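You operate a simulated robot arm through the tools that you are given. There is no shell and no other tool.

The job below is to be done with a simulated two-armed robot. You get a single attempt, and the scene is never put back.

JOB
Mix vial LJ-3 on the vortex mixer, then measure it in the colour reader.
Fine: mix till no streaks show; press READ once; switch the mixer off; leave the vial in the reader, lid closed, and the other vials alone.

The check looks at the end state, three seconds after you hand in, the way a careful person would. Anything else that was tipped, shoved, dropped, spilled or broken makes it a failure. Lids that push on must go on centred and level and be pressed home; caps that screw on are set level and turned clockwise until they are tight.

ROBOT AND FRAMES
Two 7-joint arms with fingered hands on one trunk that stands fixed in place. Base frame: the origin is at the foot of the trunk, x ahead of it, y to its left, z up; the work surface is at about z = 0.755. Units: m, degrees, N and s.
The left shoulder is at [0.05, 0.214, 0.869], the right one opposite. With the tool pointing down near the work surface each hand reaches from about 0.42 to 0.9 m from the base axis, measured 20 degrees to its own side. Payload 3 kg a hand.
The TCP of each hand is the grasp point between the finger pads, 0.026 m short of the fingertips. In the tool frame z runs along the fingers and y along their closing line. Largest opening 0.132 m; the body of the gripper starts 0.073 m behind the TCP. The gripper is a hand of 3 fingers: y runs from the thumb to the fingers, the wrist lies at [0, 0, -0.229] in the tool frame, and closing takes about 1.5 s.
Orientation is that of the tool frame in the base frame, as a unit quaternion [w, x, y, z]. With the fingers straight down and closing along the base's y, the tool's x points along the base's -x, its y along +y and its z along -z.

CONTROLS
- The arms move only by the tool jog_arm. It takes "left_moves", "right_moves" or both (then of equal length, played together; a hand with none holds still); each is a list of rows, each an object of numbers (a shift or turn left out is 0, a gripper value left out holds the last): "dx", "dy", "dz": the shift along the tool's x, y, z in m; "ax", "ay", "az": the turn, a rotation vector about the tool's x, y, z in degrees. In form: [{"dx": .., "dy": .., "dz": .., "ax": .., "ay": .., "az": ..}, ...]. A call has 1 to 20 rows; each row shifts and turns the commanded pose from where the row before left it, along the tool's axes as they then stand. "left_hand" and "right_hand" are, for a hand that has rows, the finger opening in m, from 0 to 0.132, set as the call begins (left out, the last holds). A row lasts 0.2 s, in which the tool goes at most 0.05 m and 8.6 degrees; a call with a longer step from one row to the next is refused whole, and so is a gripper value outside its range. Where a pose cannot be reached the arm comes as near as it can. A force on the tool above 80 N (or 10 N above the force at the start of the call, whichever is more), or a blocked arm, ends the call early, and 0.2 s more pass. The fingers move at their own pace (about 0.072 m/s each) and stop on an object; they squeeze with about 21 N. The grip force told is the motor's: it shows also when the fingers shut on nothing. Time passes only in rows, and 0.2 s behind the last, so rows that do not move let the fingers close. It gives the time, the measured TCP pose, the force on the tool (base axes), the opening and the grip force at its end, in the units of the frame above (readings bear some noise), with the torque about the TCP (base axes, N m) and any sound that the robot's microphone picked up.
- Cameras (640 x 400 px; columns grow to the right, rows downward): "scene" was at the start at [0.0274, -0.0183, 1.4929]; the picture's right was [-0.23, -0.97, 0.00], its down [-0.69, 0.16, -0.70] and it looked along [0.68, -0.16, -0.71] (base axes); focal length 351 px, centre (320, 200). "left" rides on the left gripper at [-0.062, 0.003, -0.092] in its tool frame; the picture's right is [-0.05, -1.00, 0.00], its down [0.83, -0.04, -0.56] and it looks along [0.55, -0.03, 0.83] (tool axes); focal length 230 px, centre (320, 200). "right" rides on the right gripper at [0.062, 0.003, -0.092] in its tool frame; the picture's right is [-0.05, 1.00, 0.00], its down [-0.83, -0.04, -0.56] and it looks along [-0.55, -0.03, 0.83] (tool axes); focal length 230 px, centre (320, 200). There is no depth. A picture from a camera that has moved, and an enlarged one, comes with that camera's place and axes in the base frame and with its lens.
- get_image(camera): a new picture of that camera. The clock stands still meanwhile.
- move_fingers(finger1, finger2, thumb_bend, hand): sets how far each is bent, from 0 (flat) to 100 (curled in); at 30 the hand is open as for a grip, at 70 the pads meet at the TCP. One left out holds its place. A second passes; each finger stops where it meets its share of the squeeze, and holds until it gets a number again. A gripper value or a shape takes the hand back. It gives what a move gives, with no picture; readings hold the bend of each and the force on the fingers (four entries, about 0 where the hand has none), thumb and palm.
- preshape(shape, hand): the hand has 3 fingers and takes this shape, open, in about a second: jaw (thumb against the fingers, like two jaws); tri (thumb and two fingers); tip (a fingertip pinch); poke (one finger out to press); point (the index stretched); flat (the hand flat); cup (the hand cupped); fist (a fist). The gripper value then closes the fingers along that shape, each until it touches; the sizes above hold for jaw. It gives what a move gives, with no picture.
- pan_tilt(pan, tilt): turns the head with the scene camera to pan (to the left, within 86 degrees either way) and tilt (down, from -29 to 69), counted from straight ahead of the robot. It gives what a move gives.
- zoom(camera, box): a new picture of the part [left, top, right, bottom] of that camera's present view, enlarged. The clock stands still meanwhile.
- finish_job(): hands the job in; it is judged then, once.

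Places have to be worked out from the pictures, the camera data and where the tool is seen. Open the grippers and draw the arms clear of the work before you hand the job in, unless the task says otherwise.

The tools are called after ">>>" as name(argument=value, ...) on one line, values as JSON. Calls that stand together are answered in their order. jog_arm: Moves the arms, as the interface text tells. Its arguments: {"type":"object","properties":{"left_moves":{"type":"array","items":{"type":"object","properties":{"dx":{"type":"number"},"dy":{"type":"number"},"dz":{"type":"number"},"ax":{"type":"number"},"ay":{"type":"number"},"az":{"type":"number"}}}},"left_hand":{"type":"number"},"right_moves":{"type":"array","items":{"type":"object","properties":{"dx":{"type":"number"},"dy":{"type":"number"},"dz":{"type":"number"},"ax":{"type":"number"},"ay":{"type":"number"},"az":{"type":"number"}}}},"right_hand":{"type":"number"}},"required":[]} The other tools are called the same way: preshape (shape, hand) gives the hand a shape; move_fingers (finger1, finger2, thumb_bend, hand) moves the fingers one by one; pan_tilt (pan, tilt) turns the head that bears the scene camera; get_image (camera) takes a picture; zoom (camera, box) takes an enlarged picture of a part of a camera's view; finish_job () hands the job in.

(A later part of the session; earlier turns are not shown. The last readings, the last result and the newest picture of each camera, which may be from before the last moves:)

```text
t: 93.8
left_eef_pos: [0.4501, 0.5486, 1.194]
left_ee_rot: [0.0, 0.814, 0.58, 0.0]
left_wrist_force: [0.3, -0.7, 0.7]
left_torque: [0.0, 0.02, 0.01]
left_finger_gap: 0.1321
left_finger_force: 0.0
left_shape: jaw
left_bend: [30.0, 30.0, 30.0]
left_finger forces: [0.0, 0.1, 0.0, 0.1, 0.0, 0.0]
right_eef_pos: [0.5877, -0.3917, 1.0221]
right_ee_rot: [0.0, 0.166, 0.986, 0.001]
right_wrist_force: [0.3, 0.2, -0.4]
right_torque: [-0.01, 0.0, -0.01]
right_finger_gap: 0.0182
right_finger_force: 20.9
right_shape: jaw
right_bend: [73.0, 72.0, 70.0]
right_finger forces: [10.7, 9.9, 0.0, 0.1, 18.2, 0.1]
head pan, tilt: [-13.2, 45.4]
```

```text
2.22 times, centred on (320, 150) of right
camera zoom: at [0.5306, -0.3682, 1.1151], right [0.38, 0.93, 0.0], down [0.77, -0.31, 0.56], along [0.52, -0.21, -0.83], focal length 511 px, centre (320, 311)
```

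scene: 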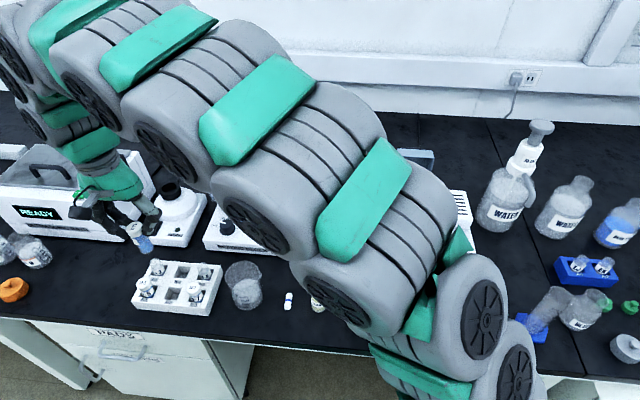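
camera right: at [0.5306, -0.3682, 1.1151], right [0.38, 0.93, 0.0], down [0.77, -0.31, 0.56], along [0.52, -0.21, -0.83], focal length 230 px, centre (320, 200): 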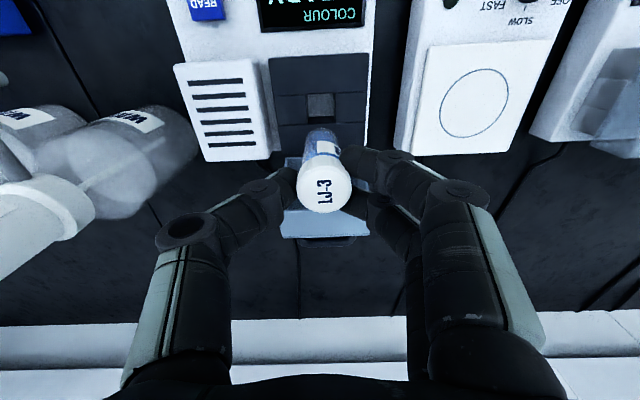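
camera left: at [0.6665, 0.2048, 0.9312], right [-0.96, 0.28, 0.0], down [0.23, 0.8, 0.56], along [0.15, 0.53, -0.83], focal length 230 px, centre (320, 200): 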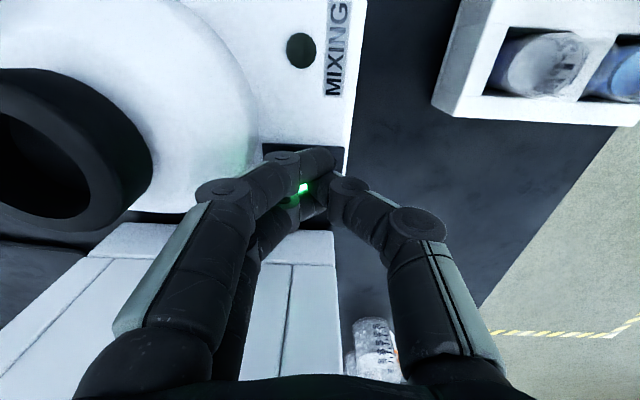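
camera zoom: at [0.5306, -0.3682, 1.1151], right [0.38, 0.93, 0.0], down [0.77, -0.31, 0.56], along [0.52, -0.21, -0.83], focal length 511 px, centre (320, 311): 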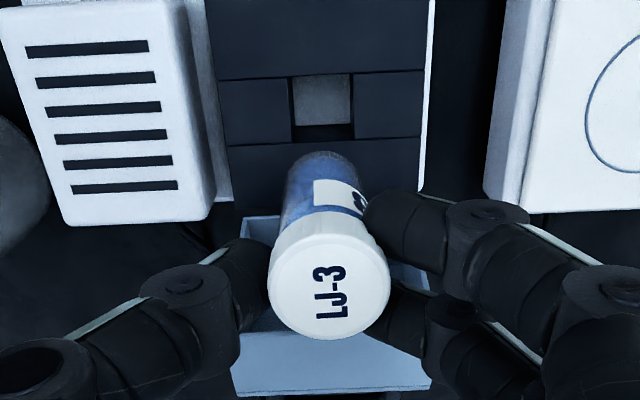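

In the right-hand view the well is about 5-6 mm toward the robot from the vial axis, laterally aligned. I correct and lower until the vial bottom is about 12 mm above the block.

>>> jog_arm(right_moves=[{"dx": 0.005}, {"dz": 0.03}, {"dz": 0.03}, {"dz": 0.02}, {}])

>>> zoom(camera="right", box=[220, 60, 420, 240])

>>> zoom(camera="scene", box=[380, 140, 470, 230])

```text
t: 95.0
left_eef_pos: [0.45, 0.5479, 1.1951]
left_ee_rot: [0.0, 0.815, 0.58, 0.0]
left_wrist_force: [0.2, 0.8, -0.3]
left_torque: [-0.02, 0.0, -0.02]
left_finger_gap: 0.1319
left_finger_force: 0.1
left_shape: jaw
left_bend: [30.0, 30.0, 30.0]
left_finger forces: [0.0, 0.0, 0.1, 0.1, 0.0, 0.0]
right_eef_pos: [0.5806, -0.3894, 0.941]
right_ee_rot: [0.001, 0.166, 0.986, 0.0]
right_wrist_force: [0.8, 0.0, -0.4]
right_torque: [-0.02, 0.01, 0.01]
right_finger_gap: 0.0179
right_finger_force: 20.9
right_shape: jaw
right_bend: [73.0, 72.0, 70.0]
right_finger forces: [10.9, 9.9, 0.0, 0.0, 18.2, 0.0]
head pan, tilt: [-13.2, 45.4]
```

```text
2.22 times, centred on (320, 150) of right
camera zoom: at [0.5238, -0.3649, 1.034], right [0.38, 0.93, 0.0], down [0.77, -0.31, 0.55], along [0.51, -0.21, -0.83], focal length 511 px, centre (320, 311)
```

zoom: 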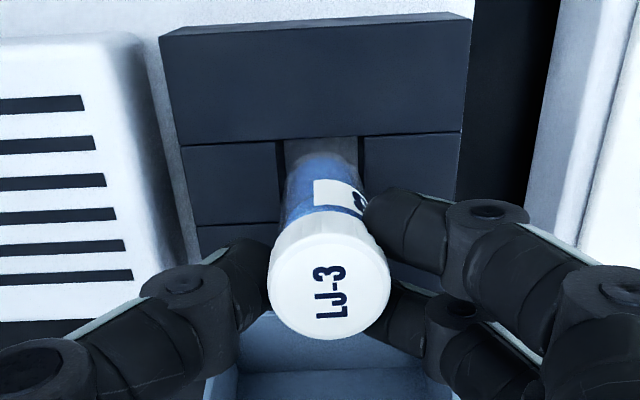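

```text
4.44 times, centred on (425, 185) of scene
camera zoom: at [0.0274, -0.0183, 1.4929], right [-0.23, -0.97, 0.0], down [-0.69, 0.16, -0.7], along [0.68, -0.16, -0.71], focal length 1560 px, centre (-147, 267)
```

zoom: 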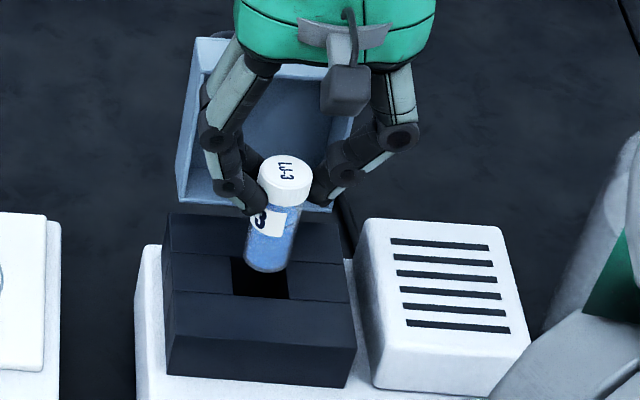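

Closer in, both views show I overshot: the well centre is about 4 mm forward of the vial. I correct and zoom in again.

>>> jog_arm(right_moves=[{"dx": -0.004}, {}])

>>> zoom(camera="right", box=[270, 110, 370, 190])

>>> zoom(camera="scene", box=[400, 165, 460, 220])

```text
t: 95.6
left_eef_pos: [0.4505, 0.5474, 1.1943]
left_ee_rot: [0.0, 0.814, 0.58, 0.0]
left_wrist_force: [0.1, 0.0, -0.2]
left_torque: [-0.03, 0.02, 0.01]
left_finger_gap: 0.1315
left_finger_force: 0.1
left_shape: jaw
left_bend: [30.0, 30.0, 30.0]
left_finger forces: [0.0, 0.1, 0.0, 0.0, 0.0, 0.1]
right_eef_pos: [0.5865, -0.3904, 0.9423]
right_ee_rot: [0.001, 0.166, 0.986, 0.0]
right_wrist_force: [0.0, 0.2, -1.2]
right_torque: [0.0, 0.0, -0.03]
right_finger_gap: 0.0182
right_finger_force: 20.7
right_shape: jaw
right_bend: [73.0, 72.0, 70.0]
right_finger forces: [11.0, 10.0, 0.0, 0.1, 18.2, 0.0]
head pan, tilt: [-13.2, 45.4]
```

```text
5.00 times, centred on (320, 150) of right
camera zoom: at [0.5287, -0.3666, 1.0347], right [0.38, 0.93, 0.0], down [0.77, -0.31, 0.55], along [0.51, -0.21, -0.83], focal length 1150 px, centre (320, 450)
```

zoom: 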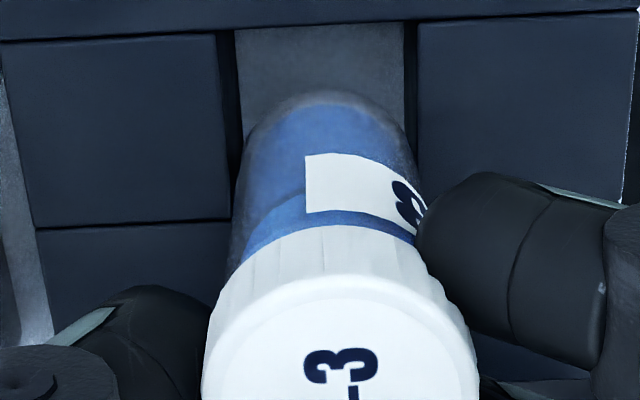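

```text
7.27 times, centred on (430, 192) of scene
camera zoom: at [0.0275, -0.0183, 1.4929], right [-0.23, -0.97, 0.0], down [-0.69, 0.16, -0.7], along [0.68, -0.16, -0.71], focal length 2552 px, centre (-480, 254)
```

zoom: 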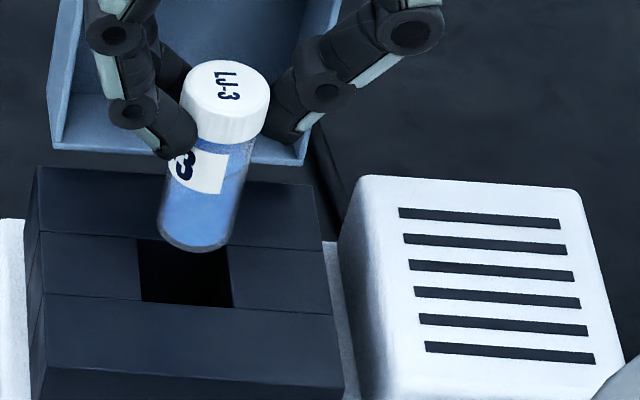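

The vial is now centred fore-aft; it needs about 1.8 mm to the right. I correct and lower 32 mm so the bottom enters the well.

>>> jog_arm(right_moves=[{"dy": -0.0018}, {"dz": 0.01}, {"dz": 0.01}, {"dz": 0.008}, {"dz": 0.004}, {}])

>>> zoom(camera="right", box=[250, 90, 390, 210])

>>> zoom(camera="scene", box=[400, 165, 460, 220])

```text
t: 97.0
left_eef_pos: [0.4507, 0.5475, 1.1955]
left_ee_rot: [0.0, 0.814, 0.58, 0.001]
left_wrist_force: [0.2, -0.5, -0.2]
left_torque: [-0.02, -0.01, 0.01]
left_finger_gap: 0.1317
left_finger_force: 0.0
left_shape: jaw
left_bend: [30.0, 30.0, 30.0]
left_finger forces: [0.0, 0.0, 0.0, 0.1, 0.1, 0.0]
right_eef_pos: [0.5857, -0.3905, 0.9104]
right_ee_rot: [0.0, 0.165, 0.986, 0.001]
right_wrist_force: [0.3, -0.3, 0.0]
right_torque: [0.02, 0.0, -0.01]
right_finger_gap: 0.0183
right_finger_force: 21.3
right_shape: jaw
right_bend: [73.0, 72.0, 70.0]
right_finger forces: [11.0, 10.0, 0.0, 0.2, 18.3, 0.0]
head pan, tilt: [-13.2, 45.4]
```

```text
3.33 times, centred on (320, 150) of right
camera zoom: at [0.528, -0.3672, 1.0029], right [0.38, 0.93, 0.0], down [0.77, -0.31, 0.56], along [0.51, -0.21, -0.83], focal length 767 px, centre (320, 367)
```

zoom: 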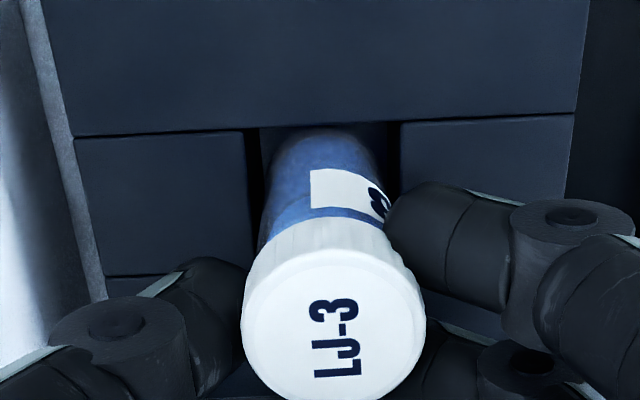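

```text
7.27 times, centred on (430, 192) of scene
camera zoom: at [0.0274, -0.0183, 1.4929], right [-0.23, -0.97, 0.0], down [-0.69, 0.16, -0.7], along [0.68, -0.16, -0.71], focal length 2552 px, centre (-480, 254)
```

zoom: 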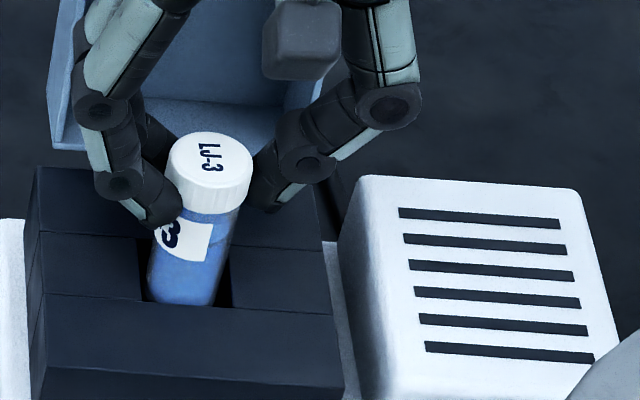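

The vial bottom is inside the hole with clearance on both sides. I keep lowering in small steps.

>>> jog_arm(right_moves=[{"dz": 0.007}, {"dz": 0.007}, {"dz": 0.006}, {"dz": 0.004}])

>>> zoom(camera="scene", box=[400, 165, 460, 220])

>>> zoom(camera="right", box=[250, 90, 390, 210])

```text
t: 98.0
left_eef_pos: [0.4499, 0.5474, 1.1953]
left_ee_rot: [0.0, 0.815, 0.58, 0.0]
left_wrist_force: [0.1, 0.2, 0.0]
left_torque: [-0.04, -0.01, 0.0]
left_finger_gap: 0.132
left_finger_force: 0.1
left_shape: jaw
left_bend: [30.0, 30.0, 30.0]
left_finger forces: [0.0, 0.1, 0.0, 0.0, 0.0, 0.0]
right_eef_pos: [0.5864, -0.3911, 0.8848]
right_ee_rot: [0.0, 0.165, 0.986, 0.0]
right_wrist_force: [-0.2, -1.0, 5.8]
right_torque: [0.0, -0.01, 0.02]
right_finger_gap: 0.0181
right_finger_force: 20.6
right_shape: jaw
right_bend: [73.0, 72.0, 70.0]
right_finger forces: [11.2, 10.5, 0.0, 0.0, 20.0, 0.0]
head pan, tilt: [-13.2, 45.4]
```

```text
7.27 times, centred on (430, 192) of scene
camera zoom: at [0.0274, -0.0183, 1.493], right [-0.23, -0.97, 0.0], down [-0.69, 0.16, -0.7], along [0.68, -0.16, -0.71], focal length 2552 px, centre (-480, 254)
```

zoom: 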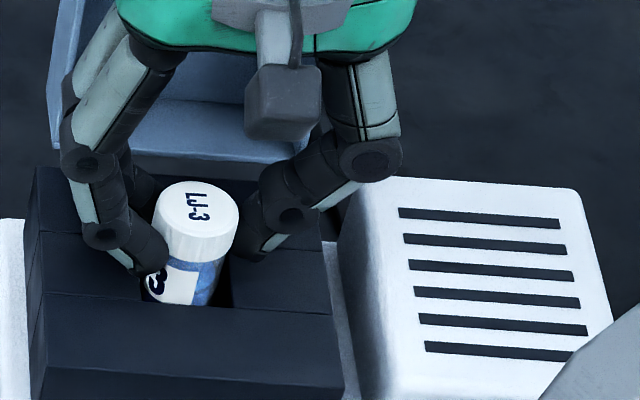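

```text
3.33 times, centred on (320, 150) of right
camera zoom: at [0.5287, -0.3674, 0.9784], right [0.38, 0.93, 0.0], down [0.77, -0.31, 0.56], along [0.52, -0.21, -0.83], focal length 767 px, centre (320, 367)
```

zoom: 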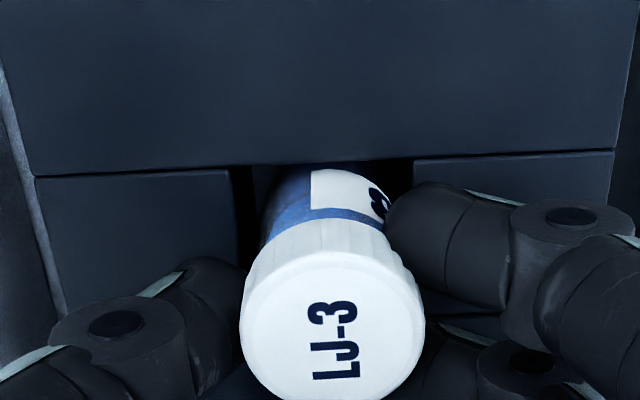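

The vial met the floor (6 N) with its cap top about 27 mm above the block, which fits under the hollow lid. I release it.

>>> jog_arm(right_moves=[{}, {}, {}, {}, {}], right_hand=0.07)

>>> zoom(camera="scene", box=[400, 165, 460, 220])

>>> zoom(camera="right", box=[220, 90, 420, 250])

```text
t: 99.2
left_eef_pos: [0.4504, 0.5467, 1.194]
left_ee_rot: [0.0, 0.815, 0.58, 0.0]
left_wrist_force: [-0.7, -0.9, -0.3]
left_torque: [0.03, 0.0, 0.0]
left_finger_gap: 0.1316
left_finger_force: 0.1
left_shape: jaw
left_bend: [30.0, 30.0, 30.0]
left_finger forces: [0.1, 0.0, 0.0, 0.0, 0.0, 0.0]
right_eef_pos: [0.5864, -0.3924, 0.8856]
right_ee_rot: [-0.001, 0.166, 0.986, 0.0]
right_wrist_force: [-0.2, 0.1, 0.1]
right_torque: [0.0, -0.02, -0.01]
right_finger_gap: 0.0696
right_finger_force: 0.0
right_shape: jaw
right_bend: [72.0, 72.0, 70.0]
right_finger forces: [0.0, 0.1, 0.1, 0.1, 0.0, 0.1]
head pan, tilt: [-13.2, 45.4]
```

```text
7.27 times, centred on (430, 192) of scene
camera zoom: at [0.0274, -0.0183, 1.4929], right [-0.23, -0.97, 0.0], down [-0.69, 0.16, -0.7], along [0.68, -0.16, -0.71], focal length 2552 px, centre (-480, 254)
```

zoom: 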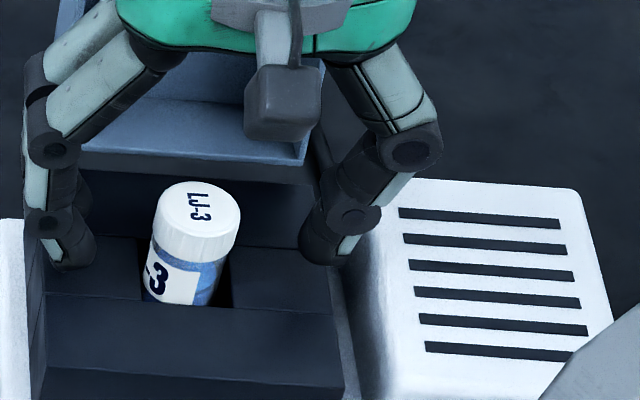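

```text
2.50 times, centred on (320, 170) of right
camera zoom: at [0.5287, -0.3671, 0.9784], right [0.38, 0.93, 0.0], down [0.77, -0.31, 0.56], along [0.51, -0.21, -0.83], focal length 575 px, centre (320, 275)
```

zoom: 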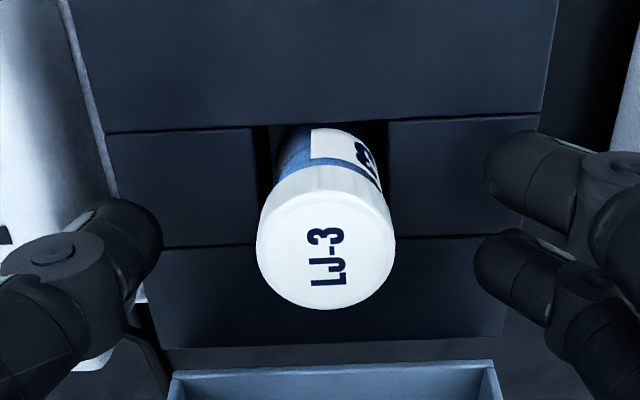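

LJ-3 stands seated in the well. I rise clear and turn the hand 90°, so I can pinch the handle bar fore-aft and guide the lid shut.

>>> jog_arm(right_moves=[{"dz": -0.02}, {"dz": -0.04}, {"dz": -0.045}, {"dz": -0.045}, {"az": -8.2}, {"az": -8.2}, {"az": -8.2}, {"az": -8.2}, {"az": -8.2}, {"az": -8.2}, {"az": -8.2}, {"az": -8.2}, {"az": -8.2}, {"az": -8.2}, {"az": -8.0}, {}])

>>> get_image(camera="right")

>>> zoom(camera="scene", box=[370, 130, 480, 240])

```text
t: 102.6
left_eef_pos: [0.451, 0.5474, 1.1945]
left_ee_rot: [0.0, 0.814, 0.58, 0.0]
left_wrist_force: [0.3, 0.9, 0.7]
left_torque: [-0.03, 0.01, -0.04]
left_finger_gap: 0.1318
left_finger_force: 0.0
left_shape: jaw
left_bend: [30.0, 30.0, 30.0]
left_finger forces: [0.0, 0.0, 0.0, 0.0, 0.1, 0.0]
right_eef_pos: [0.5869, -0.3911, 1.0363]
right_ee_rot: [0.0, -0.581, 0.814, 0.0]
right_wrist_force: [-0.4, 0.7, 0.3]
right_torque: [0.01, -0.01, -0.02]
right_finger_gap: 0.0694
right_finger_force: 0.0
right_shape: jaw
right_bend: [72.0, 72.0, 70.0]
right_finger forces: [0.1, 0.1, 0.0, 0.1, 0.0, 0.0]
head pan, tilt: [-13.2, 45.4]
```

```text
taken
camera right: at [0.5627, -0.4473, 1.1285], right [-0.93, 0.37, 0.0], down [0.31, 0.77, 0.56], along [0.21, 0.51, -0.83], focal length 230 px, centre (320, 200)
```

right: 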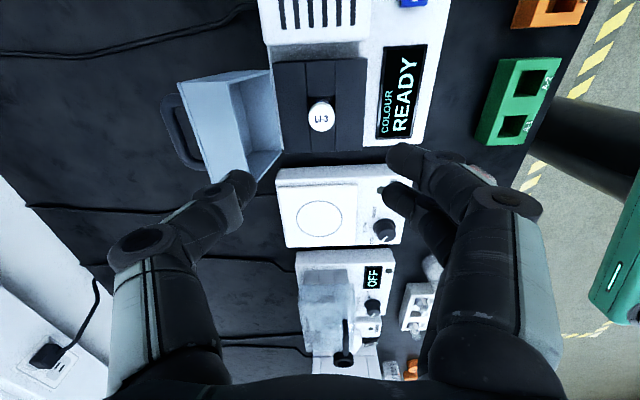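

```text
3.64 times, centred on (425, 185) of scene
camera zoom: at [0.0274, -0.0183, 1.4929], right [-0.23, -0.97, 0.0], down [-0.69, 0.16, -0.7], along [0.68, -0.16, -0.71], focal length 1276 px, centre (-62, 254)
```

zoom: 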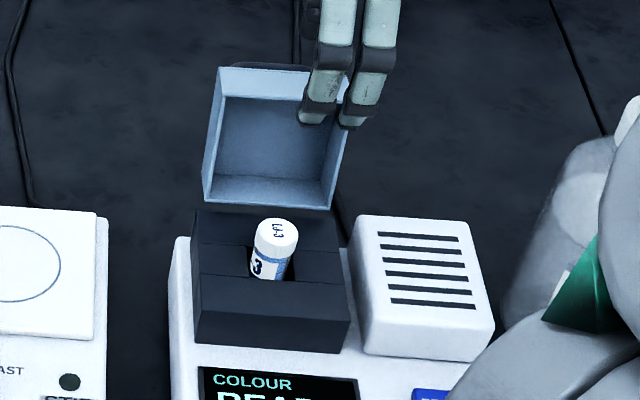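

The vial stands upright in the well. I zoom on the handle bar in the right-hand view to locate it.

>>> zoom(camera="right", box=[140, 60, 300, 200])

```text
2.86 times, centred on (220, 130) of right
camera zoom: at [0.5627, -0.4473, 1.1285], right [-0.93, 0.37, 0.0], down [0.31, 0.77, 0.56], along [0.21, 0.51, -0.83], focal length 657 px, centre (606, 400)
```

zoom: 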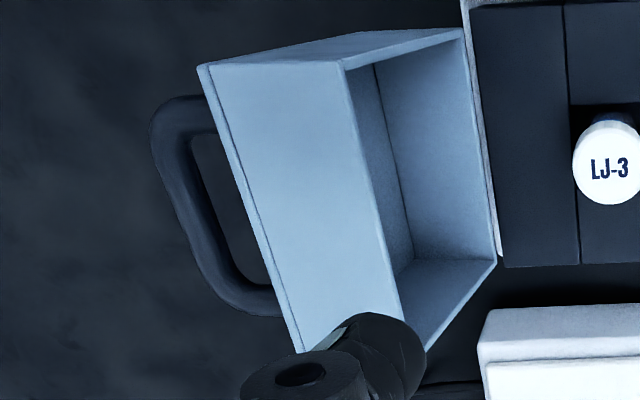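

The open bar is near (0.72, -0.436, 0.905), too close behind the lid for a fore-aft pinch. Instead I'll straddle the lid's side walls near its free edge (fingers closing along its width) and guide it down along the arc; I turn the hand back and move above the lid.

>>> jog_arm(right_moves=[{"az": 8.2}, {"az": 8.2}, {"az": 8.2}, {"az": 8.2}, {"az": 8.2}, {"az": 8.2}, {"az": 8.2}, {"az": 8.2}, {"az": 8.2}, {"az": 8.2}, {"az": 8.0}, {"dx": -0.04, "dy": 0.0008}, {"dx": -0.0398, "dy": 0.0007}, {}], right_hand=0.132)

>>> get_image(camera="right")

>>> zoom(camera="scene", box=[370, 110, 480, 230])

```text
t: 105.6
left_eef_pos: [0.4499, 0.5483, 1.1944]
left_ee_rot: [0.0, 0.814, 0.58, -0.001]
left_wrist_force: [0.4, 0.5, 0.1]
left_torque: [-0.02, 0.0, -0.02]
left_finger_gap: 0.1319
left_finger_force: 0.1
left_shape: jaw
left_bend: [30.0, 30.0, 30.0]
left_finger forces: [0.1, 0.0, 0.1, 0.0, 0.0, 0.0]
right_eef_pos: [0.6626, -0.4144, 1.0354]
right_ee_rot: [0.0, 0.166, 0.986, 0.0]
right_wrist_force: [0.4, -0.1, -0.6]
right_torque: [-0.01, 0.0, 0.02]
right_finger_gap: 0.1318
right_finger_force: 0.1
right_shape: jaw
right_bend: [30.0, 30.0, 30.0]
right_finger forces: [0.1, 0.0, 0.0, 0.0, 0.1, 0.0]
head pan, tilt: [-13.2, 45.4]
```

```text
taken
camera right: at [0.605, -0.3908, 1.1282], right [0.38, 0.93, 0.0], down [0.77, -0.31, 0.56], along [0.51, -0.21, -0.83], focal length 230 px, centre (320, 200)
```

right: 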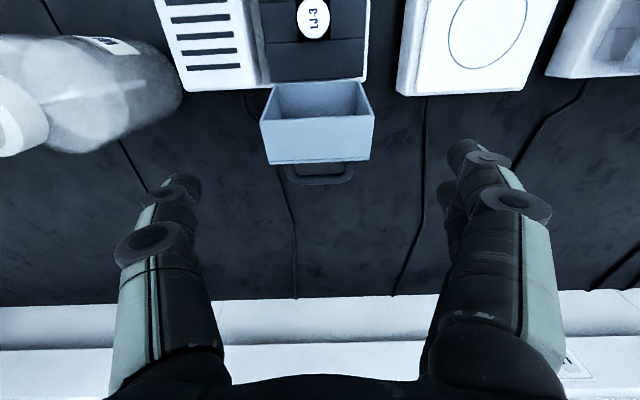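

```text
3.33 times, centred on (425, 170) of scene
camera zoom: at [0.0275, -0.0183, 1.4929], right [-0.23, -0.97, 0.0], down [-0.69, 0.16, -0.7], along [0.68, -0.16, -0.71], focal length 1170 px, centre (-30, 300)
```

zoom: 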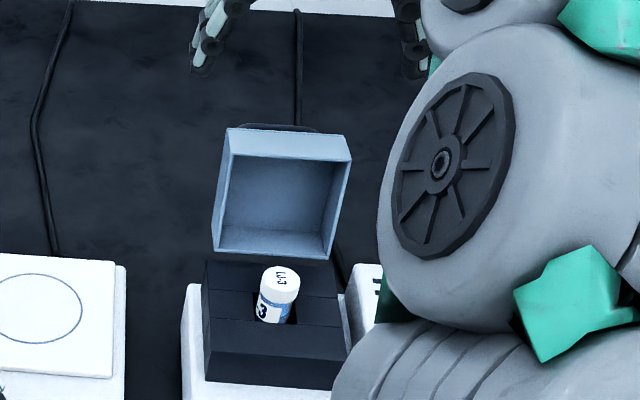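

The lid (about 94 mm wide) lies centred between the open fingers. I lower 98 mm so the fingertips flank its side walls.

>>> jog_arm(right_moves=[{"dz": 0.03}, {"dz": 0.03}, {"dz": 0.02}, {"dz": 0.018}, {}])

>>> get_image(camera="right")

>>> zoom(camera="scene", box=[370, 110, 480, 230])

```text
t: 106.8
left_eef_pos: [0.4508, 0.548, 1.1946]
left_ee_rot: [0.0, 0.815, 0.58, 0.0]
left_wrist_force: [0.4, 0.6, -0.4]
left_torque: [-0.02, 0.0, 0.0]
left_finger_gap: 0.1319
left_finger_force: 0.1
left_shape: jaw
left_bend: [30.0, 30.0, 30.0]
left_finger forces: [0.0, 0.1, 0.0, 0.0, 0.0, 0.0]
right_eef_pos: [0.6621, -0.4163, 0.936]
right_ee_rot: [-0.001, 0.166, 0.986, 0.0]
right_wrist_force: [-0.1, -0.1, -0.2]
right_torque: [0.02, -0.01, 0.01]
right_finger_gap: 0.1317
right_finger_force: 0.0
right_shape: jaw
right_bend: [30.0, 30.0, 30.0]
right_finger forces: [0.0, 0.0, 0.0, 0.0, 0.1, 0.0]
head pan, tilt: [-13.2, 45.4]
```

```text
taken
camera right: at [0.6043, -0.3918, 1.029], right [0.38, 0.93, 0.0], down [0.77, -0.31, 0.56], along [0.51, -0.21, -0.83], focal length 230 px, centre (320, 200)
```

right: 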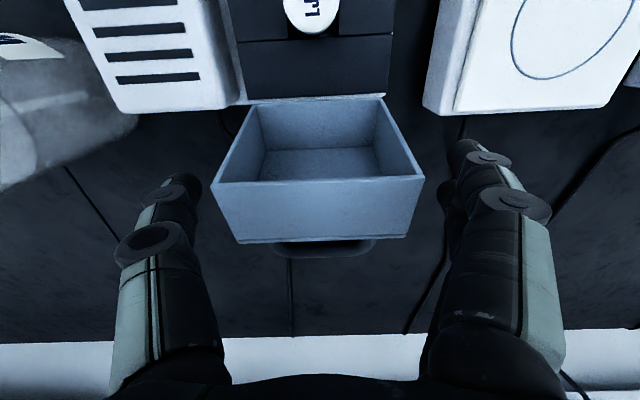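

```text
3.33 times, centred on (425, 170) of scene
camera zoom: at [0.0274, -0.0183, 1.4929], right [-0.23, -0.97, 0.0], down [-0.69, 0.16, -0.7], along [0.68, -0.16, -0.71], focal length 1170 px, centre (-30, 300)
```

zoom: 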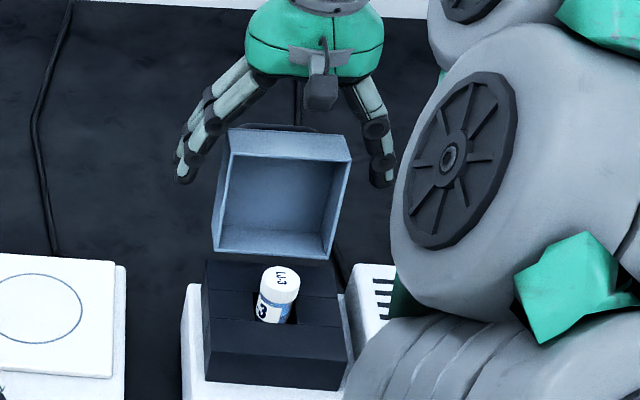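

The fingertips flank the side walls centrally. I close onto the lid.

>>> jog_arm(right_moves=[{}, {}, {}, {}, {}], right_hand=0.06)

>>> get_image(camera="right")

>>> zoom(camera="scene", box=[370, 110, 480, 230])

```text
t: 108.0
left_eef_pos: [0.451, 0.5477, 1.1943]
left_ee_rot: [0.001, 0.815, 0.58, 0.0]
left_wrist_force: [0.9, 0.8, 0.5]
left_torque: [0.02, -0.03, -0.01]
left_finger_gap: 0.132
left_finger_force: 0.1
left_shape: jaw
left_bend: [30.0, 30.0, 30.0]
left_finger forces: [0.0, 0.1, 0.0, 0.1, 0.1, 0.0]
right_eef_pos: [0.6619, -0.4157, 0.9354]
right_ee_rot: [0.0, 0.166, 0.986, 0.0]
right_wrist_force: [-5.2, -8.7, -4.3]
right_torque: [0.08, -0.02, 0.09]
right_finger_gap: 0.0714
right_finger_force: 21.0
right_shape: jaw
right_bend: [75.0, 74.0, 74.0]
right_finger forces: [13.3, 8.1, 0.0, 0.1, 30.9, 0.0]
head pan, tilt: [-13.2, 45.4]
```

```text
taken
camera right: at [0.6039, -0.3926, 1.0292], right [0.38, 0.93, 0.0], down [0.77, -0.31, 0.55], along [0.51, -0.21, -0.83], focal length 230 px, centre (320, 200)
```

right: 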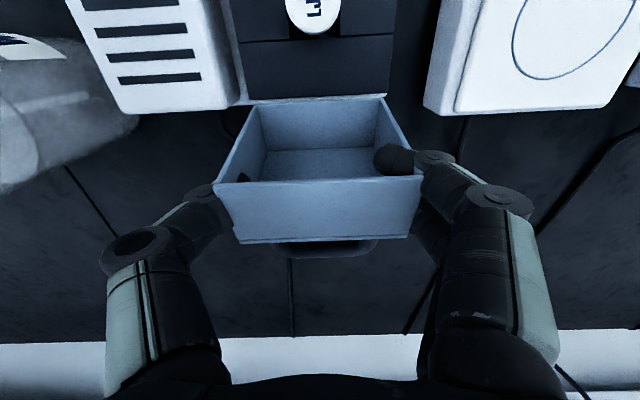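

```text
3.33 times, centred on (425, 170) of scene
camera zoom: at [0.0274, -0.0185, 1.4929], right [-0.23, -0.97, 0.0], down [-0.69, 0.16, -0.7], along [0.68, -0.16, -0.71], focal length 1170 px, centre (-30, 300)
```

zoom: 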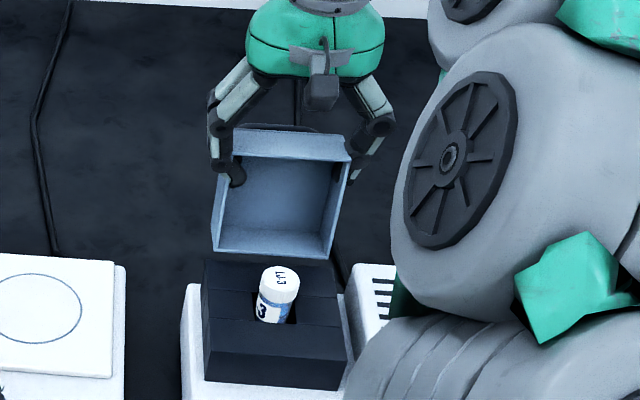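

One finger wrapped around the rim edge. I reopen, shift 10 mm forward and close again so all pads sit on the outer walls.

>>> jog_arm(right_moves=[{}, {}, {}, {}], right_hand=0.13)

>>> jog_arm(right_moves=[{"dx": -0.005}, {"dx": -0.006}, {}])

>>> jog_arm(right_moves=[{}, {}, {}, {}, {}], right_hand=0.06)

>>> get_image(camera="right")

>>> zoom(camera="scene", box=[370, 110, 480, 230])

```text
t: 109.0
left_eef_pos: [0.4502, 0.5488, 1.1955]
left_ee_rot: [0.0, 0.814, 0.58, -0.001]
left_wrist_force: [-0.1, 0.1, -0.3]
left_torque: [0.02, 0.04, 0.01]
left_finger_gap: 0.1318
left_finger_force: 0.1
left_shape: jaw
left_bend: [30.0, 30.0, 30.0]
left_finger forces: [0.0, 0.0, 0.0, 0.1, 0.0, 0.0]
right_eef_pos: [0.6627, -0.4147, 0.936]
right_ee_rot: [0.0, 0.166, 0.986, -0.001]
right_wrist_force: [-0.3, -0.3, 0.1]
right_torque: [-0.02, 0.02, -0.01]
right_finger_gap: 0.1302
right_finger_force: 0.0
right_shape: jaw
right_bend: [33.0, 33.0, 32.0]
right_finger forces: [0.0, 0.0, 0.0, 0.0, 0.1, 0.0]
head pan, tilt: [-13.2, 45.4]
```

```text
t: 109.8
left_eef_pos: [0.452, 0.5487, 1.1945]
left_ee_rot: [0.0, 0.815, 0.58, 0.0]
left_wrist_force: [-0.8, 0.2, -0.6]
left_torque: [0.01, 0.03, 0.0]
left_finger_gap: 0.132
left_finger_force: 0.0
left_shape: jaw
left_bend: [30.0, 30.0, 30.0]
left_finger forces: [0.0, 0.1, 0.1, 0.0, 0.0, 0.0]
right_eef_pos: [0.6731, -0.4171, 0.9364]
right_ee_rot: [0.0, 0.166, 0.986, 0.0]
right_wrist_force: [-0.1, -0.4, 0.5]
right_torque: [0.04, 0.0, -0.01]
right_finger_gap: 0.1301
right_finger_force: 0.2
right_shape: jaw
right_bend: [33.0, 33.0, 32.0]
right_finger forces: [0.1, 0.0, 0.0, 0.0, 0.0, 0.0]
head pan, tilt: [-13.2, 45.4]
```

```text
t: 111.0
left_eef_pos: [0.4509, 0.5475, 1.1943]
left_ee_rot: [0.0, 0.814, 0.58, 0.0]
left_wrist_force: [-0.6, -0.3, 0.0]
left_torque: [-0.04, -0.03, 0.01]
left_finger_gap: 0.1319
left_finger_force: 0.1
left_shape: jaw
left_bend: [30.0, 30.0, 30.0]
left_finger forces: [0.1, 0.1, 0.0, 0.0, 0.0, 0.1]
right_eef_pos: [0.6713, -0.42, 0.9367]
right_ee_rot: [0.0, 0.167, 0.986, 0.0]
right_wrist_force: [-3.0, -4.1, -2.3]
right_torque: [0.19, -0.05, -0.14]
right_finger_gap: 0.0781
right_finger_force: 21.0
right_shape: jaw
right_bend: [75.0, 71.0, 71.0]
right_finger forces: [11.1, 9.0, 0.0, 0.1, 25.5, 0.0]
head pan, tilt: [-13.2, 45.4]
```

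```text
taken
camera right: at [0.6145, -0.3955, 1.03], right [0.38, 0.93, 0.0], down [0.77, -0.31, 0.55], along [0.51, -0.21, -0.83], focal length 230 px, centre (320, 200)
```

right: 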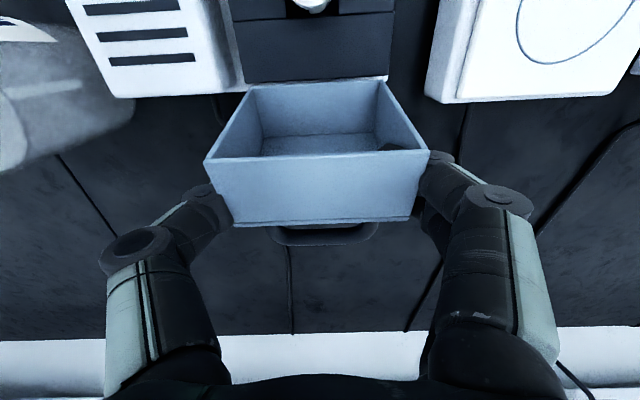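

```text
3.33 times, centred on (425, 170) of scene
camera zoom: at [0.0274, -0.0184, 1.4929], right [-0.23, -0.97, 0.0], down [-0.69, 0.16, -0.7], along [0.68, -0.16, -0.71], focal length 1170 px, centre (-30, 300)
```

zoom: 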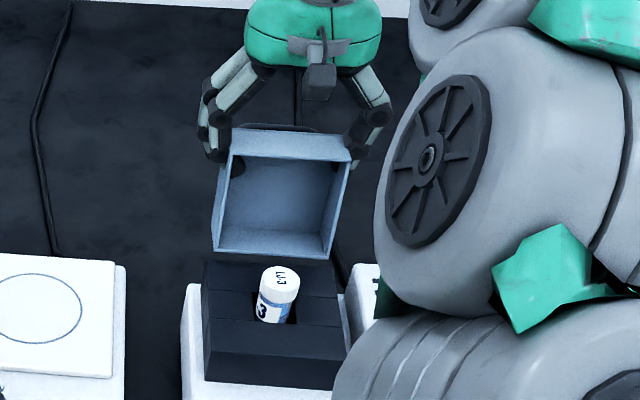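

The lid is held on both sides (about 21 N). I start guiding it up and toward the robot along its arc.

>>> jog_arm(right_moves=[{"dx": 0.005, "dz": -0.0031}, {"dx": 0.005, "dz": -0.003}, {"dx": 0.005, "dz": -0.0028}, {"dx": 0.005, "dz": -0.002}, {"dx": 0.005, "dz": -0.0016}, {"dx": 0.005, "dz": -0.0014}, {"dx": 0.005, "dz": -0.0012}, {}])

>>> get_image(camera="right")

>>> zoom(camera="scene", box=[370, 110, 480, 230])

```text
t: 112.8
left_eef_pos: [0.4501, 0.5481, 1.1934]
left_ee_rot: [0.001, 0.815, 0.58, 0.001]
left_wrist_force: [0.5, 0.0, -0.3]
left_torque: [0.01, 0.02, 0.0]
left_finger_gap: 0.1318
left_finger_force: 0.2
left_shape: jaw
left_bend: [30.0, 30.0, 30.0]
left_finger forces: [0.0, 0.1, 0.0, 0.0, 0.0, 0.1]
right_eef_pos: [0.6399, -0.4084, 0.9508]
right_ee_rot: [-0.001, 0.165, 0.986, -0.001]
right_wrist_force: [2.0, 2.5, -45.0]
right_torque: [-0.45, -0.31, -0.59]
right_finger_gap: 0.0801
right_finger_force: 20.8
right_shape: jaw
right_bend: [71.0, 71.0, 69.0]
right_finger forces: [28.8, 9.9, 0.1, 0.1, 26.9, 0.0]
head pan, tilt: [-13.2, 45.4]
```

```text
taken
camera right: at [0.5825, -0.3844, 1.0447], right [0.37, 0.93, 0.0], down [0.77, -0.31, 0.55], along [0.51, -0.21, -0.83], focal length 230 px, centre (320, 200)
```

right: 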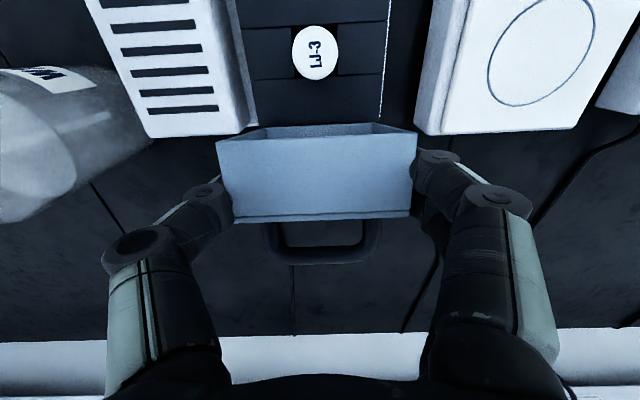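

```text
3.33 times, centred on (425, 170) of scene
camera zoom: at [0.028, -0.0186, 1.4929], right [-0.23, -0.97, 0.0], down [-0.69, 0.16, -0.7], along [0.68, -0.16, -0.71], focal length 1170 px, centre (-30, 300)
```

zoom: 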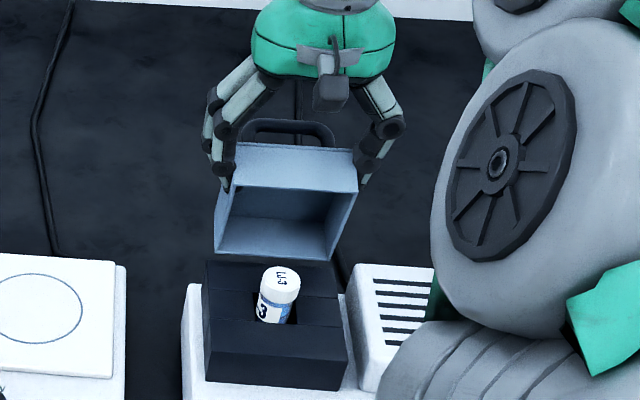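

The lid follows, but I am pulling up too hard (45 N). I lower slightly to relax before going on.

>>> jog_arm(right_moves=[{"dz": 0.003}, {"dz": 0.003}, {}])

>>> zoom(camera="scene", box=[370, 140, 490, 280])

```text
t: 113.6
left_eef_pos: [0.4515, 0.5485, 1.1948]
left_ee_rot: [0.0, 0.815, 0.58, 0.0]
left_wrist_force: [-0.5, -0.4, -0.7]
left_torque: [0.0, -0.01, -0.02]
left_finger_gap: 0.1321
left_finger_force: 0.1
left_shape: jaw
left_bend: [30.0, 30.0, 30.0]
left_finger forces: [0.0, 0.0, 0.0, 0.0, 0.0, 0.0]
right_eef_pos: [0.6383, -0.4079, 0.9473]
right_ee_rot: [0.001, 0.166, 0.986, 0.0]
right_wrist_force: [1.4, -4.4, -2.5]
right_torque: [-0.11, -0.18, -0.27]
right_finger_gap: 0.0789
right_finger_force: 20.4
right_shape: jaw
right_bend: [73.0, 71.0, 71.0]
right_finger forces: [16.9, 8.7, 0.0, 0.1, 27.1, 0.0]
head pan, tilt: [-13.2, 45.4]
```

```text
2.86 times, centred on (430, 210) of scene
camera zoom: at [0.0275, -0.0184, 1.4929], right [-0.23, -0.97, 0.0], down [-0.69, 0.16, -0.7], along [0.68, -0.16, -0.71], focal length 1003 px, centre (6, 171)
```

zoom: 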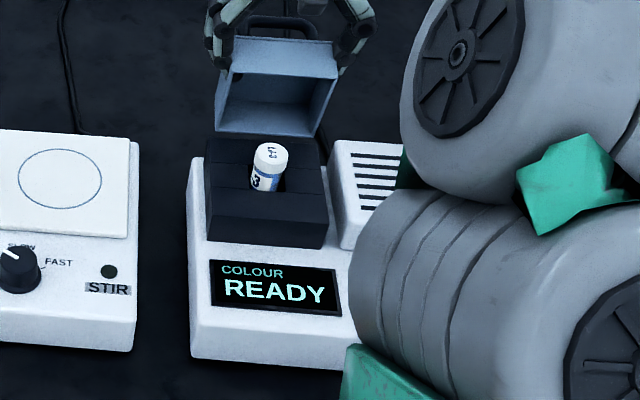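

The force is back near zero and the reader has not moved. I continue along the refined arc in short stretches.

>>> jog_arm(right_moves=[{"dx": 0.0048, "dz": -0.0006}, {"dx": 0.0048, "dz": 0.0}, {"dx": 0.0048, "dz": 0.0004}, {"dx": 0.0048, "dz": 0.0008}, {}])

>>> zoom(camera="scene", box=[370, 140, 490, 280])

```text
t: 114.8
left_eef_pos: [0.4515, 0.5478, 1.1947]
left_ee_rot: [0.0, 0.815, 0.58, -0.001]
left_wrist_force: [0.9, -0.5, -1.0]
left_torque: [0.03, 0.01, -0.02]
left_finger_gap: 0.1319
left_finger_force: 0.0
left_shape: jaw
left_bend: [30.0, 30.0, 30.0]
left_finger forces: [0.0, 0.1, 0.0, 0.0, 0.0, 0.0]
right_eef_pos: [0.6193, -0.4007, 0.9449]
right_ee_rot: [-0.001, 0.165, 0.986, 0.0]
right_wrist_force: [3.0, -7.1, -8.6]
right_torque: [-0.76, 0.0, -0.4]
right_finger_gap: 0.0772
right_finger_force: 21.1
right_shape: jaw
right_bend: [72.0, 72.0, 72.0]
right_finger forces: [22.6, 5.9, 0.0, 0.0, 27.0, 0.0]
head pan, tilt: [-13.2, 45.4]
```

```text
2.86 times, centred on (430, 210) of scene
camera zoom: at [0.0276, -0.0185, 1.4929], right [-0.23, -0.97, 0.0], down [-0.69, 0.16, -0.7], along [0.68, -0.16, -0.71], focal length 1003 px, centre (6, 171)
```

zoom: 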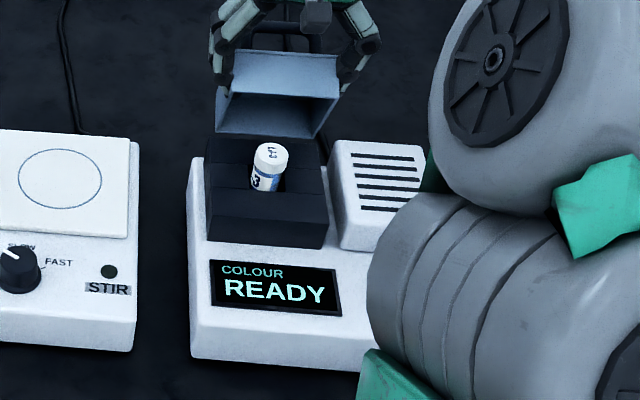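

Low forces, lid about 60° open. I continue lowering along the arc.

>>> jog_arm(right_moves=[{"dx": 0.0046, "dz": 0.0014}, {"dx": 0.0046, "dz": 0.0016}, {"dx": 0.0045, "dz": 0.002}, {"dx": 0.0044, "dz": 0.0022}, {}])

>>> zoom(camera="scene", box=[370, 140, 490, 280])

```text
t: 116.0
left_eef_pos: [0.4513, 0.5478, 1.196]
left_ee_rot: [0.0, 0.815, 0.58, 0.0]
left_wrist_force: [1.3, 0.0, 0.9]
left_torque: [-0.05, 0.02, -0.01]
left_finger_gap: 0.1318
left_finger_force: 0.1
left_shape: jaw
left_bend: [30.0, 30.0, 30.0]
left_finger forces: [0.0, 0.0, 0.1, 0.1, 0.0, 0.1]
right_eef_pos: [0.6033, -0.3959, 0.9382]
right_ee_rot: [0.0, 0.166, 0.986, 0.001]
right_wrist_force: [0.3, -9.2, 1.3]
right_torque: [-0.77, -0.04, -0.65]
right_finger_gap: 0.074
right_finger_force: 20.9
right_shape: jaw
right_bend: [72.0, 73.0, 74.0]
right_finger forces: [20.7, 4.9, 0.0, 0.0, 24.8, 0.0]
head pan, tilt: [-13.2, 45.4]
```

```text
2.86 times, centred on (430, 210) of scene
camera zoom: at [0.0274, -0.0185, 1.4929], right [-0.23, -0.97, 0.0], down [-0.69, 0.16, -0.7], along [0.68, -0.16, -0.71], focal length 1003 px, centre (6, 171)
```

zoom: 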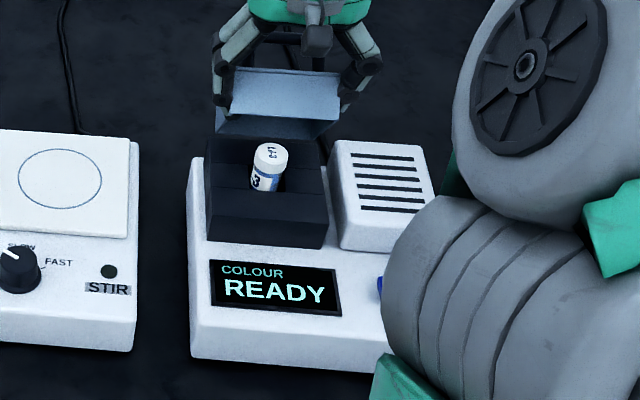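

Continuing smoothly, the lid is about 45° open. I go on down the arc.

>>> jog_arm(right_moves=[{"dx": 0.0043, "dz": 0.0022}, {"dx": 0.0042, "dz": 0.0025}, {"dx": 0.004, "dz": 0.0028}, {"dx": 0.0038, "dz": 0.003}, {}])

>>> zoom(camera="scene", box=[370, 140, 490, 280])

```text
t: 117.2
left_eef_pos: [0.4506, 0.5476, 1.1941]
left_ee_rot: [0.0, 0.815, 0.579, 0.0]
left_wrist_force: [0.5, -0.7, -0.1]
left_torque: [-0.01, 0.0, -0.01]
left_finger_gap: 0.1318
left_finger_force: 0.1
left_shape: jaw
left_bend: [30.0, 30.0, 30.0]
left_finger forces: [0.0, 0.1, 0.0, 0.0, 0.1, 0.0]
right_eef_pos: [0.5891, -0.3894, 0.9285]
right_ee_rot: [0.001, 0.166, 0.986, 0.0]
right_wrist_force: [4.9, -15.3, -5.4]
right_torque: [-0.68, -0.22, -0.86]
right_finger_gap: 0.073
right_finger_force: 21.2
right_shape: jaw
right_bend: [72.0, 74.0, 74.0]
right_finger forces: [24.0, 3.6, 0.0, 0.0, 24.7, 0.0]
head pan, tilt: [-13.2, 45.4]
```

```text
2.86 times, centred on (430, 210) of scene
camera zoom: at [0.0276, -0.0186, 1.4929], right [-0.23, -0.97, 0.0], down [-0.69, 0.16, -0.7], along [0.68, -0.16, -0.71], focal length 1003 px, centre (6, 171)
```

zoom: 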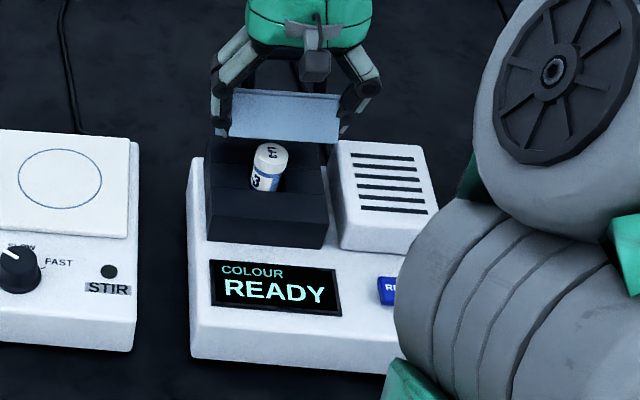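

A sideways force of 15 N has built up; I ease 2 mm right while continuing down the arc.

>>> jog_arm(right_moves=[{"dx": 0.0038, "dy": -0.001, "dz": 0.003}, {"dx": 0.0035, "dy": -0.001, "dz": 0.0035}, {"dx": 0.0032, "dz": 0.0038}, {"dx": 0.003, "dz": 0.004}, {}])

>>> zoom(camera="scene", box=[370, 140, 490, 280])

>>> get_image(camera="right")

```text
t: 118.4
left_eef_pos: [0.4498, 0.5472, 1.195]
left_ee_rot: [0.0, 0.814, 0.58, -0.001]
left_wrist_force: [0.1, 0.5, -0.4]
left_torque: [0.03, -0.01, -0.01]
left_finger_gap: 0.1319
left_finger_force: 0.0
left_shape: jaw
left_bend: [30.0, 30.0, 30.0]
left_finger forces: [0.0, 0.0, 0.0, 0.0, 0.0, 0.0]
right_eef_pos: [0.5754, -0.3872, 0.9131]
right_ee_rot: [0.001, 0.166, 0.986, 0.0]
right_wrist_force: [12.5, -3.1, -5.8]
right_torque: [-0.44, -0.36, -1.2]
right_finger_gap: 0.0735
right_finger_force: 20.4
right_shape: jaw
right_bend: [72.0, 74.0, 77.0]
right_finger forces: [29.1, 6.0, 0.0, 0.0, 18.3, 0.1]
head pan, tilt: [-13.2, 45.4]
```

```text
2.86 times, centred on (430, 210) of scene
camera zoom: at [0.0277, -0.0184, 1.4929], right [-0.23, -0.97, 0.0], down [-0.69, 0.16, -0.7], along [0.68, -0.16, -0.71], focal length 1003 px, centre (6, 171)
```

zoom: 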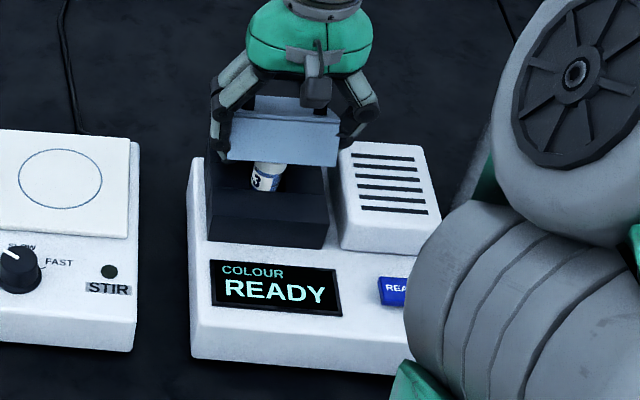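

```text
taken
camera right: at [0.518, -0.3634, 1.0072], right [0.38, 0.93, 0.0], down [0.77, -0.31, 0.56], along [0.51, -0.21, -0.83], focal length 230 px, centre (320, 200)
```

right: 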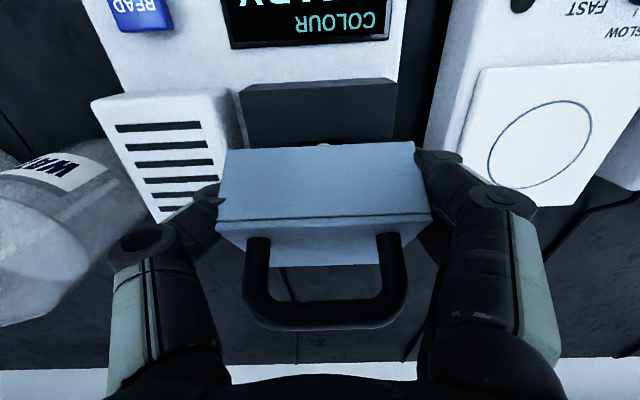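

The lid is about 25° open. The last part is mostly downward; I continue with less backward travel.

>>> jog_arm(right_moves=[{"dx": 0.001, "dz": 0.004}, {"dx": 0.0015, "dz": 0.0045}, {"dx": 0.0012, "dz": 0.0045}, {"dx": 0.001, "dz": 0.004}, {}])

>>> zoom(camera="scene", box=[370, 140, 490, 280])

>>> get_image(camera="right")

```text
t: 119.6
left_eef_pos: [0.4506, 0.5486, 1.1939]
left_ee_rot: [0.0, 0.815, 0.58, 0.0]
left_wrist_force: [-0.6, 0.3, -0.2]
left_torque: [0.02, 0.02, 0.04]
left_finger_gap: 0.132
left_finger_force: 0.1
left_shape: jaw
left_bend: [30.0, 30.0, 30.0]
left_finger forces: [0.0, 0.0, 0.0, 0.0, 0.0, 0.1]
right_eef_pos: [0.5705, -0.3856, 0.8975]
right_ee_rot: [0.0, 0.166, 0.986, 0.0]
right_wrist_force: [-9.8, 5.9, 10.9]
right_torque: [0.22, -0.36, -0.45]
right_finger_gap: 0.0588
right_finger_force: 20.5
right_shape: jaw
right_bend: [75.0, 74.0, 79.0]
right_finger forces: [11.3, 6.2, 0.0, 0.0, 14.8, 0.0]
head pan, tilt: [-13.2, 45.4]
```

```text
2.86 times, centred on (430, 210) of scene
camera zoom: at [0.0272, -0.0182, 1.493], right [-0.23, -0.97, 0.0], down [-0.69, 0.16, -0.7], along [0.68, -0.16, -0.71], focal length 1003 px, centre (6, 171)
```

zoom: 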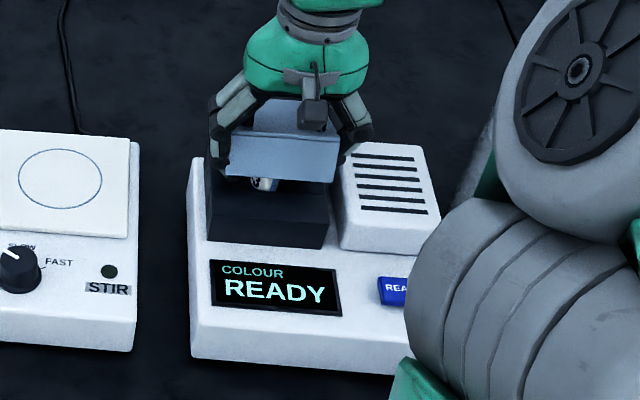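

```text
taken
camera right: at [0.5126, -0.3624, 0.9907], right [0.38, 0.93, 0.0], down [0.77, -0.31, 0.55], along [0.51, -0.21, -0.83], focal length 230 px, centre (320, 200)
```

right: 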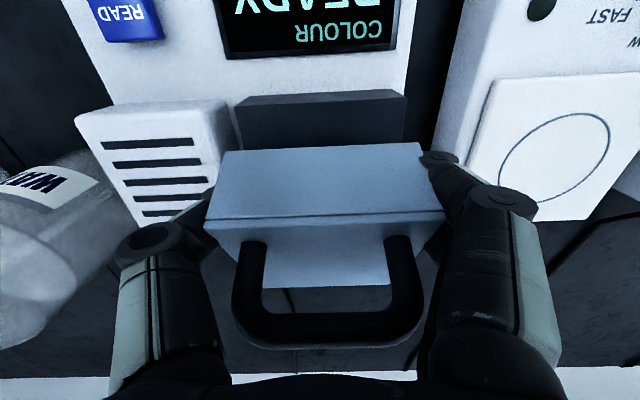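

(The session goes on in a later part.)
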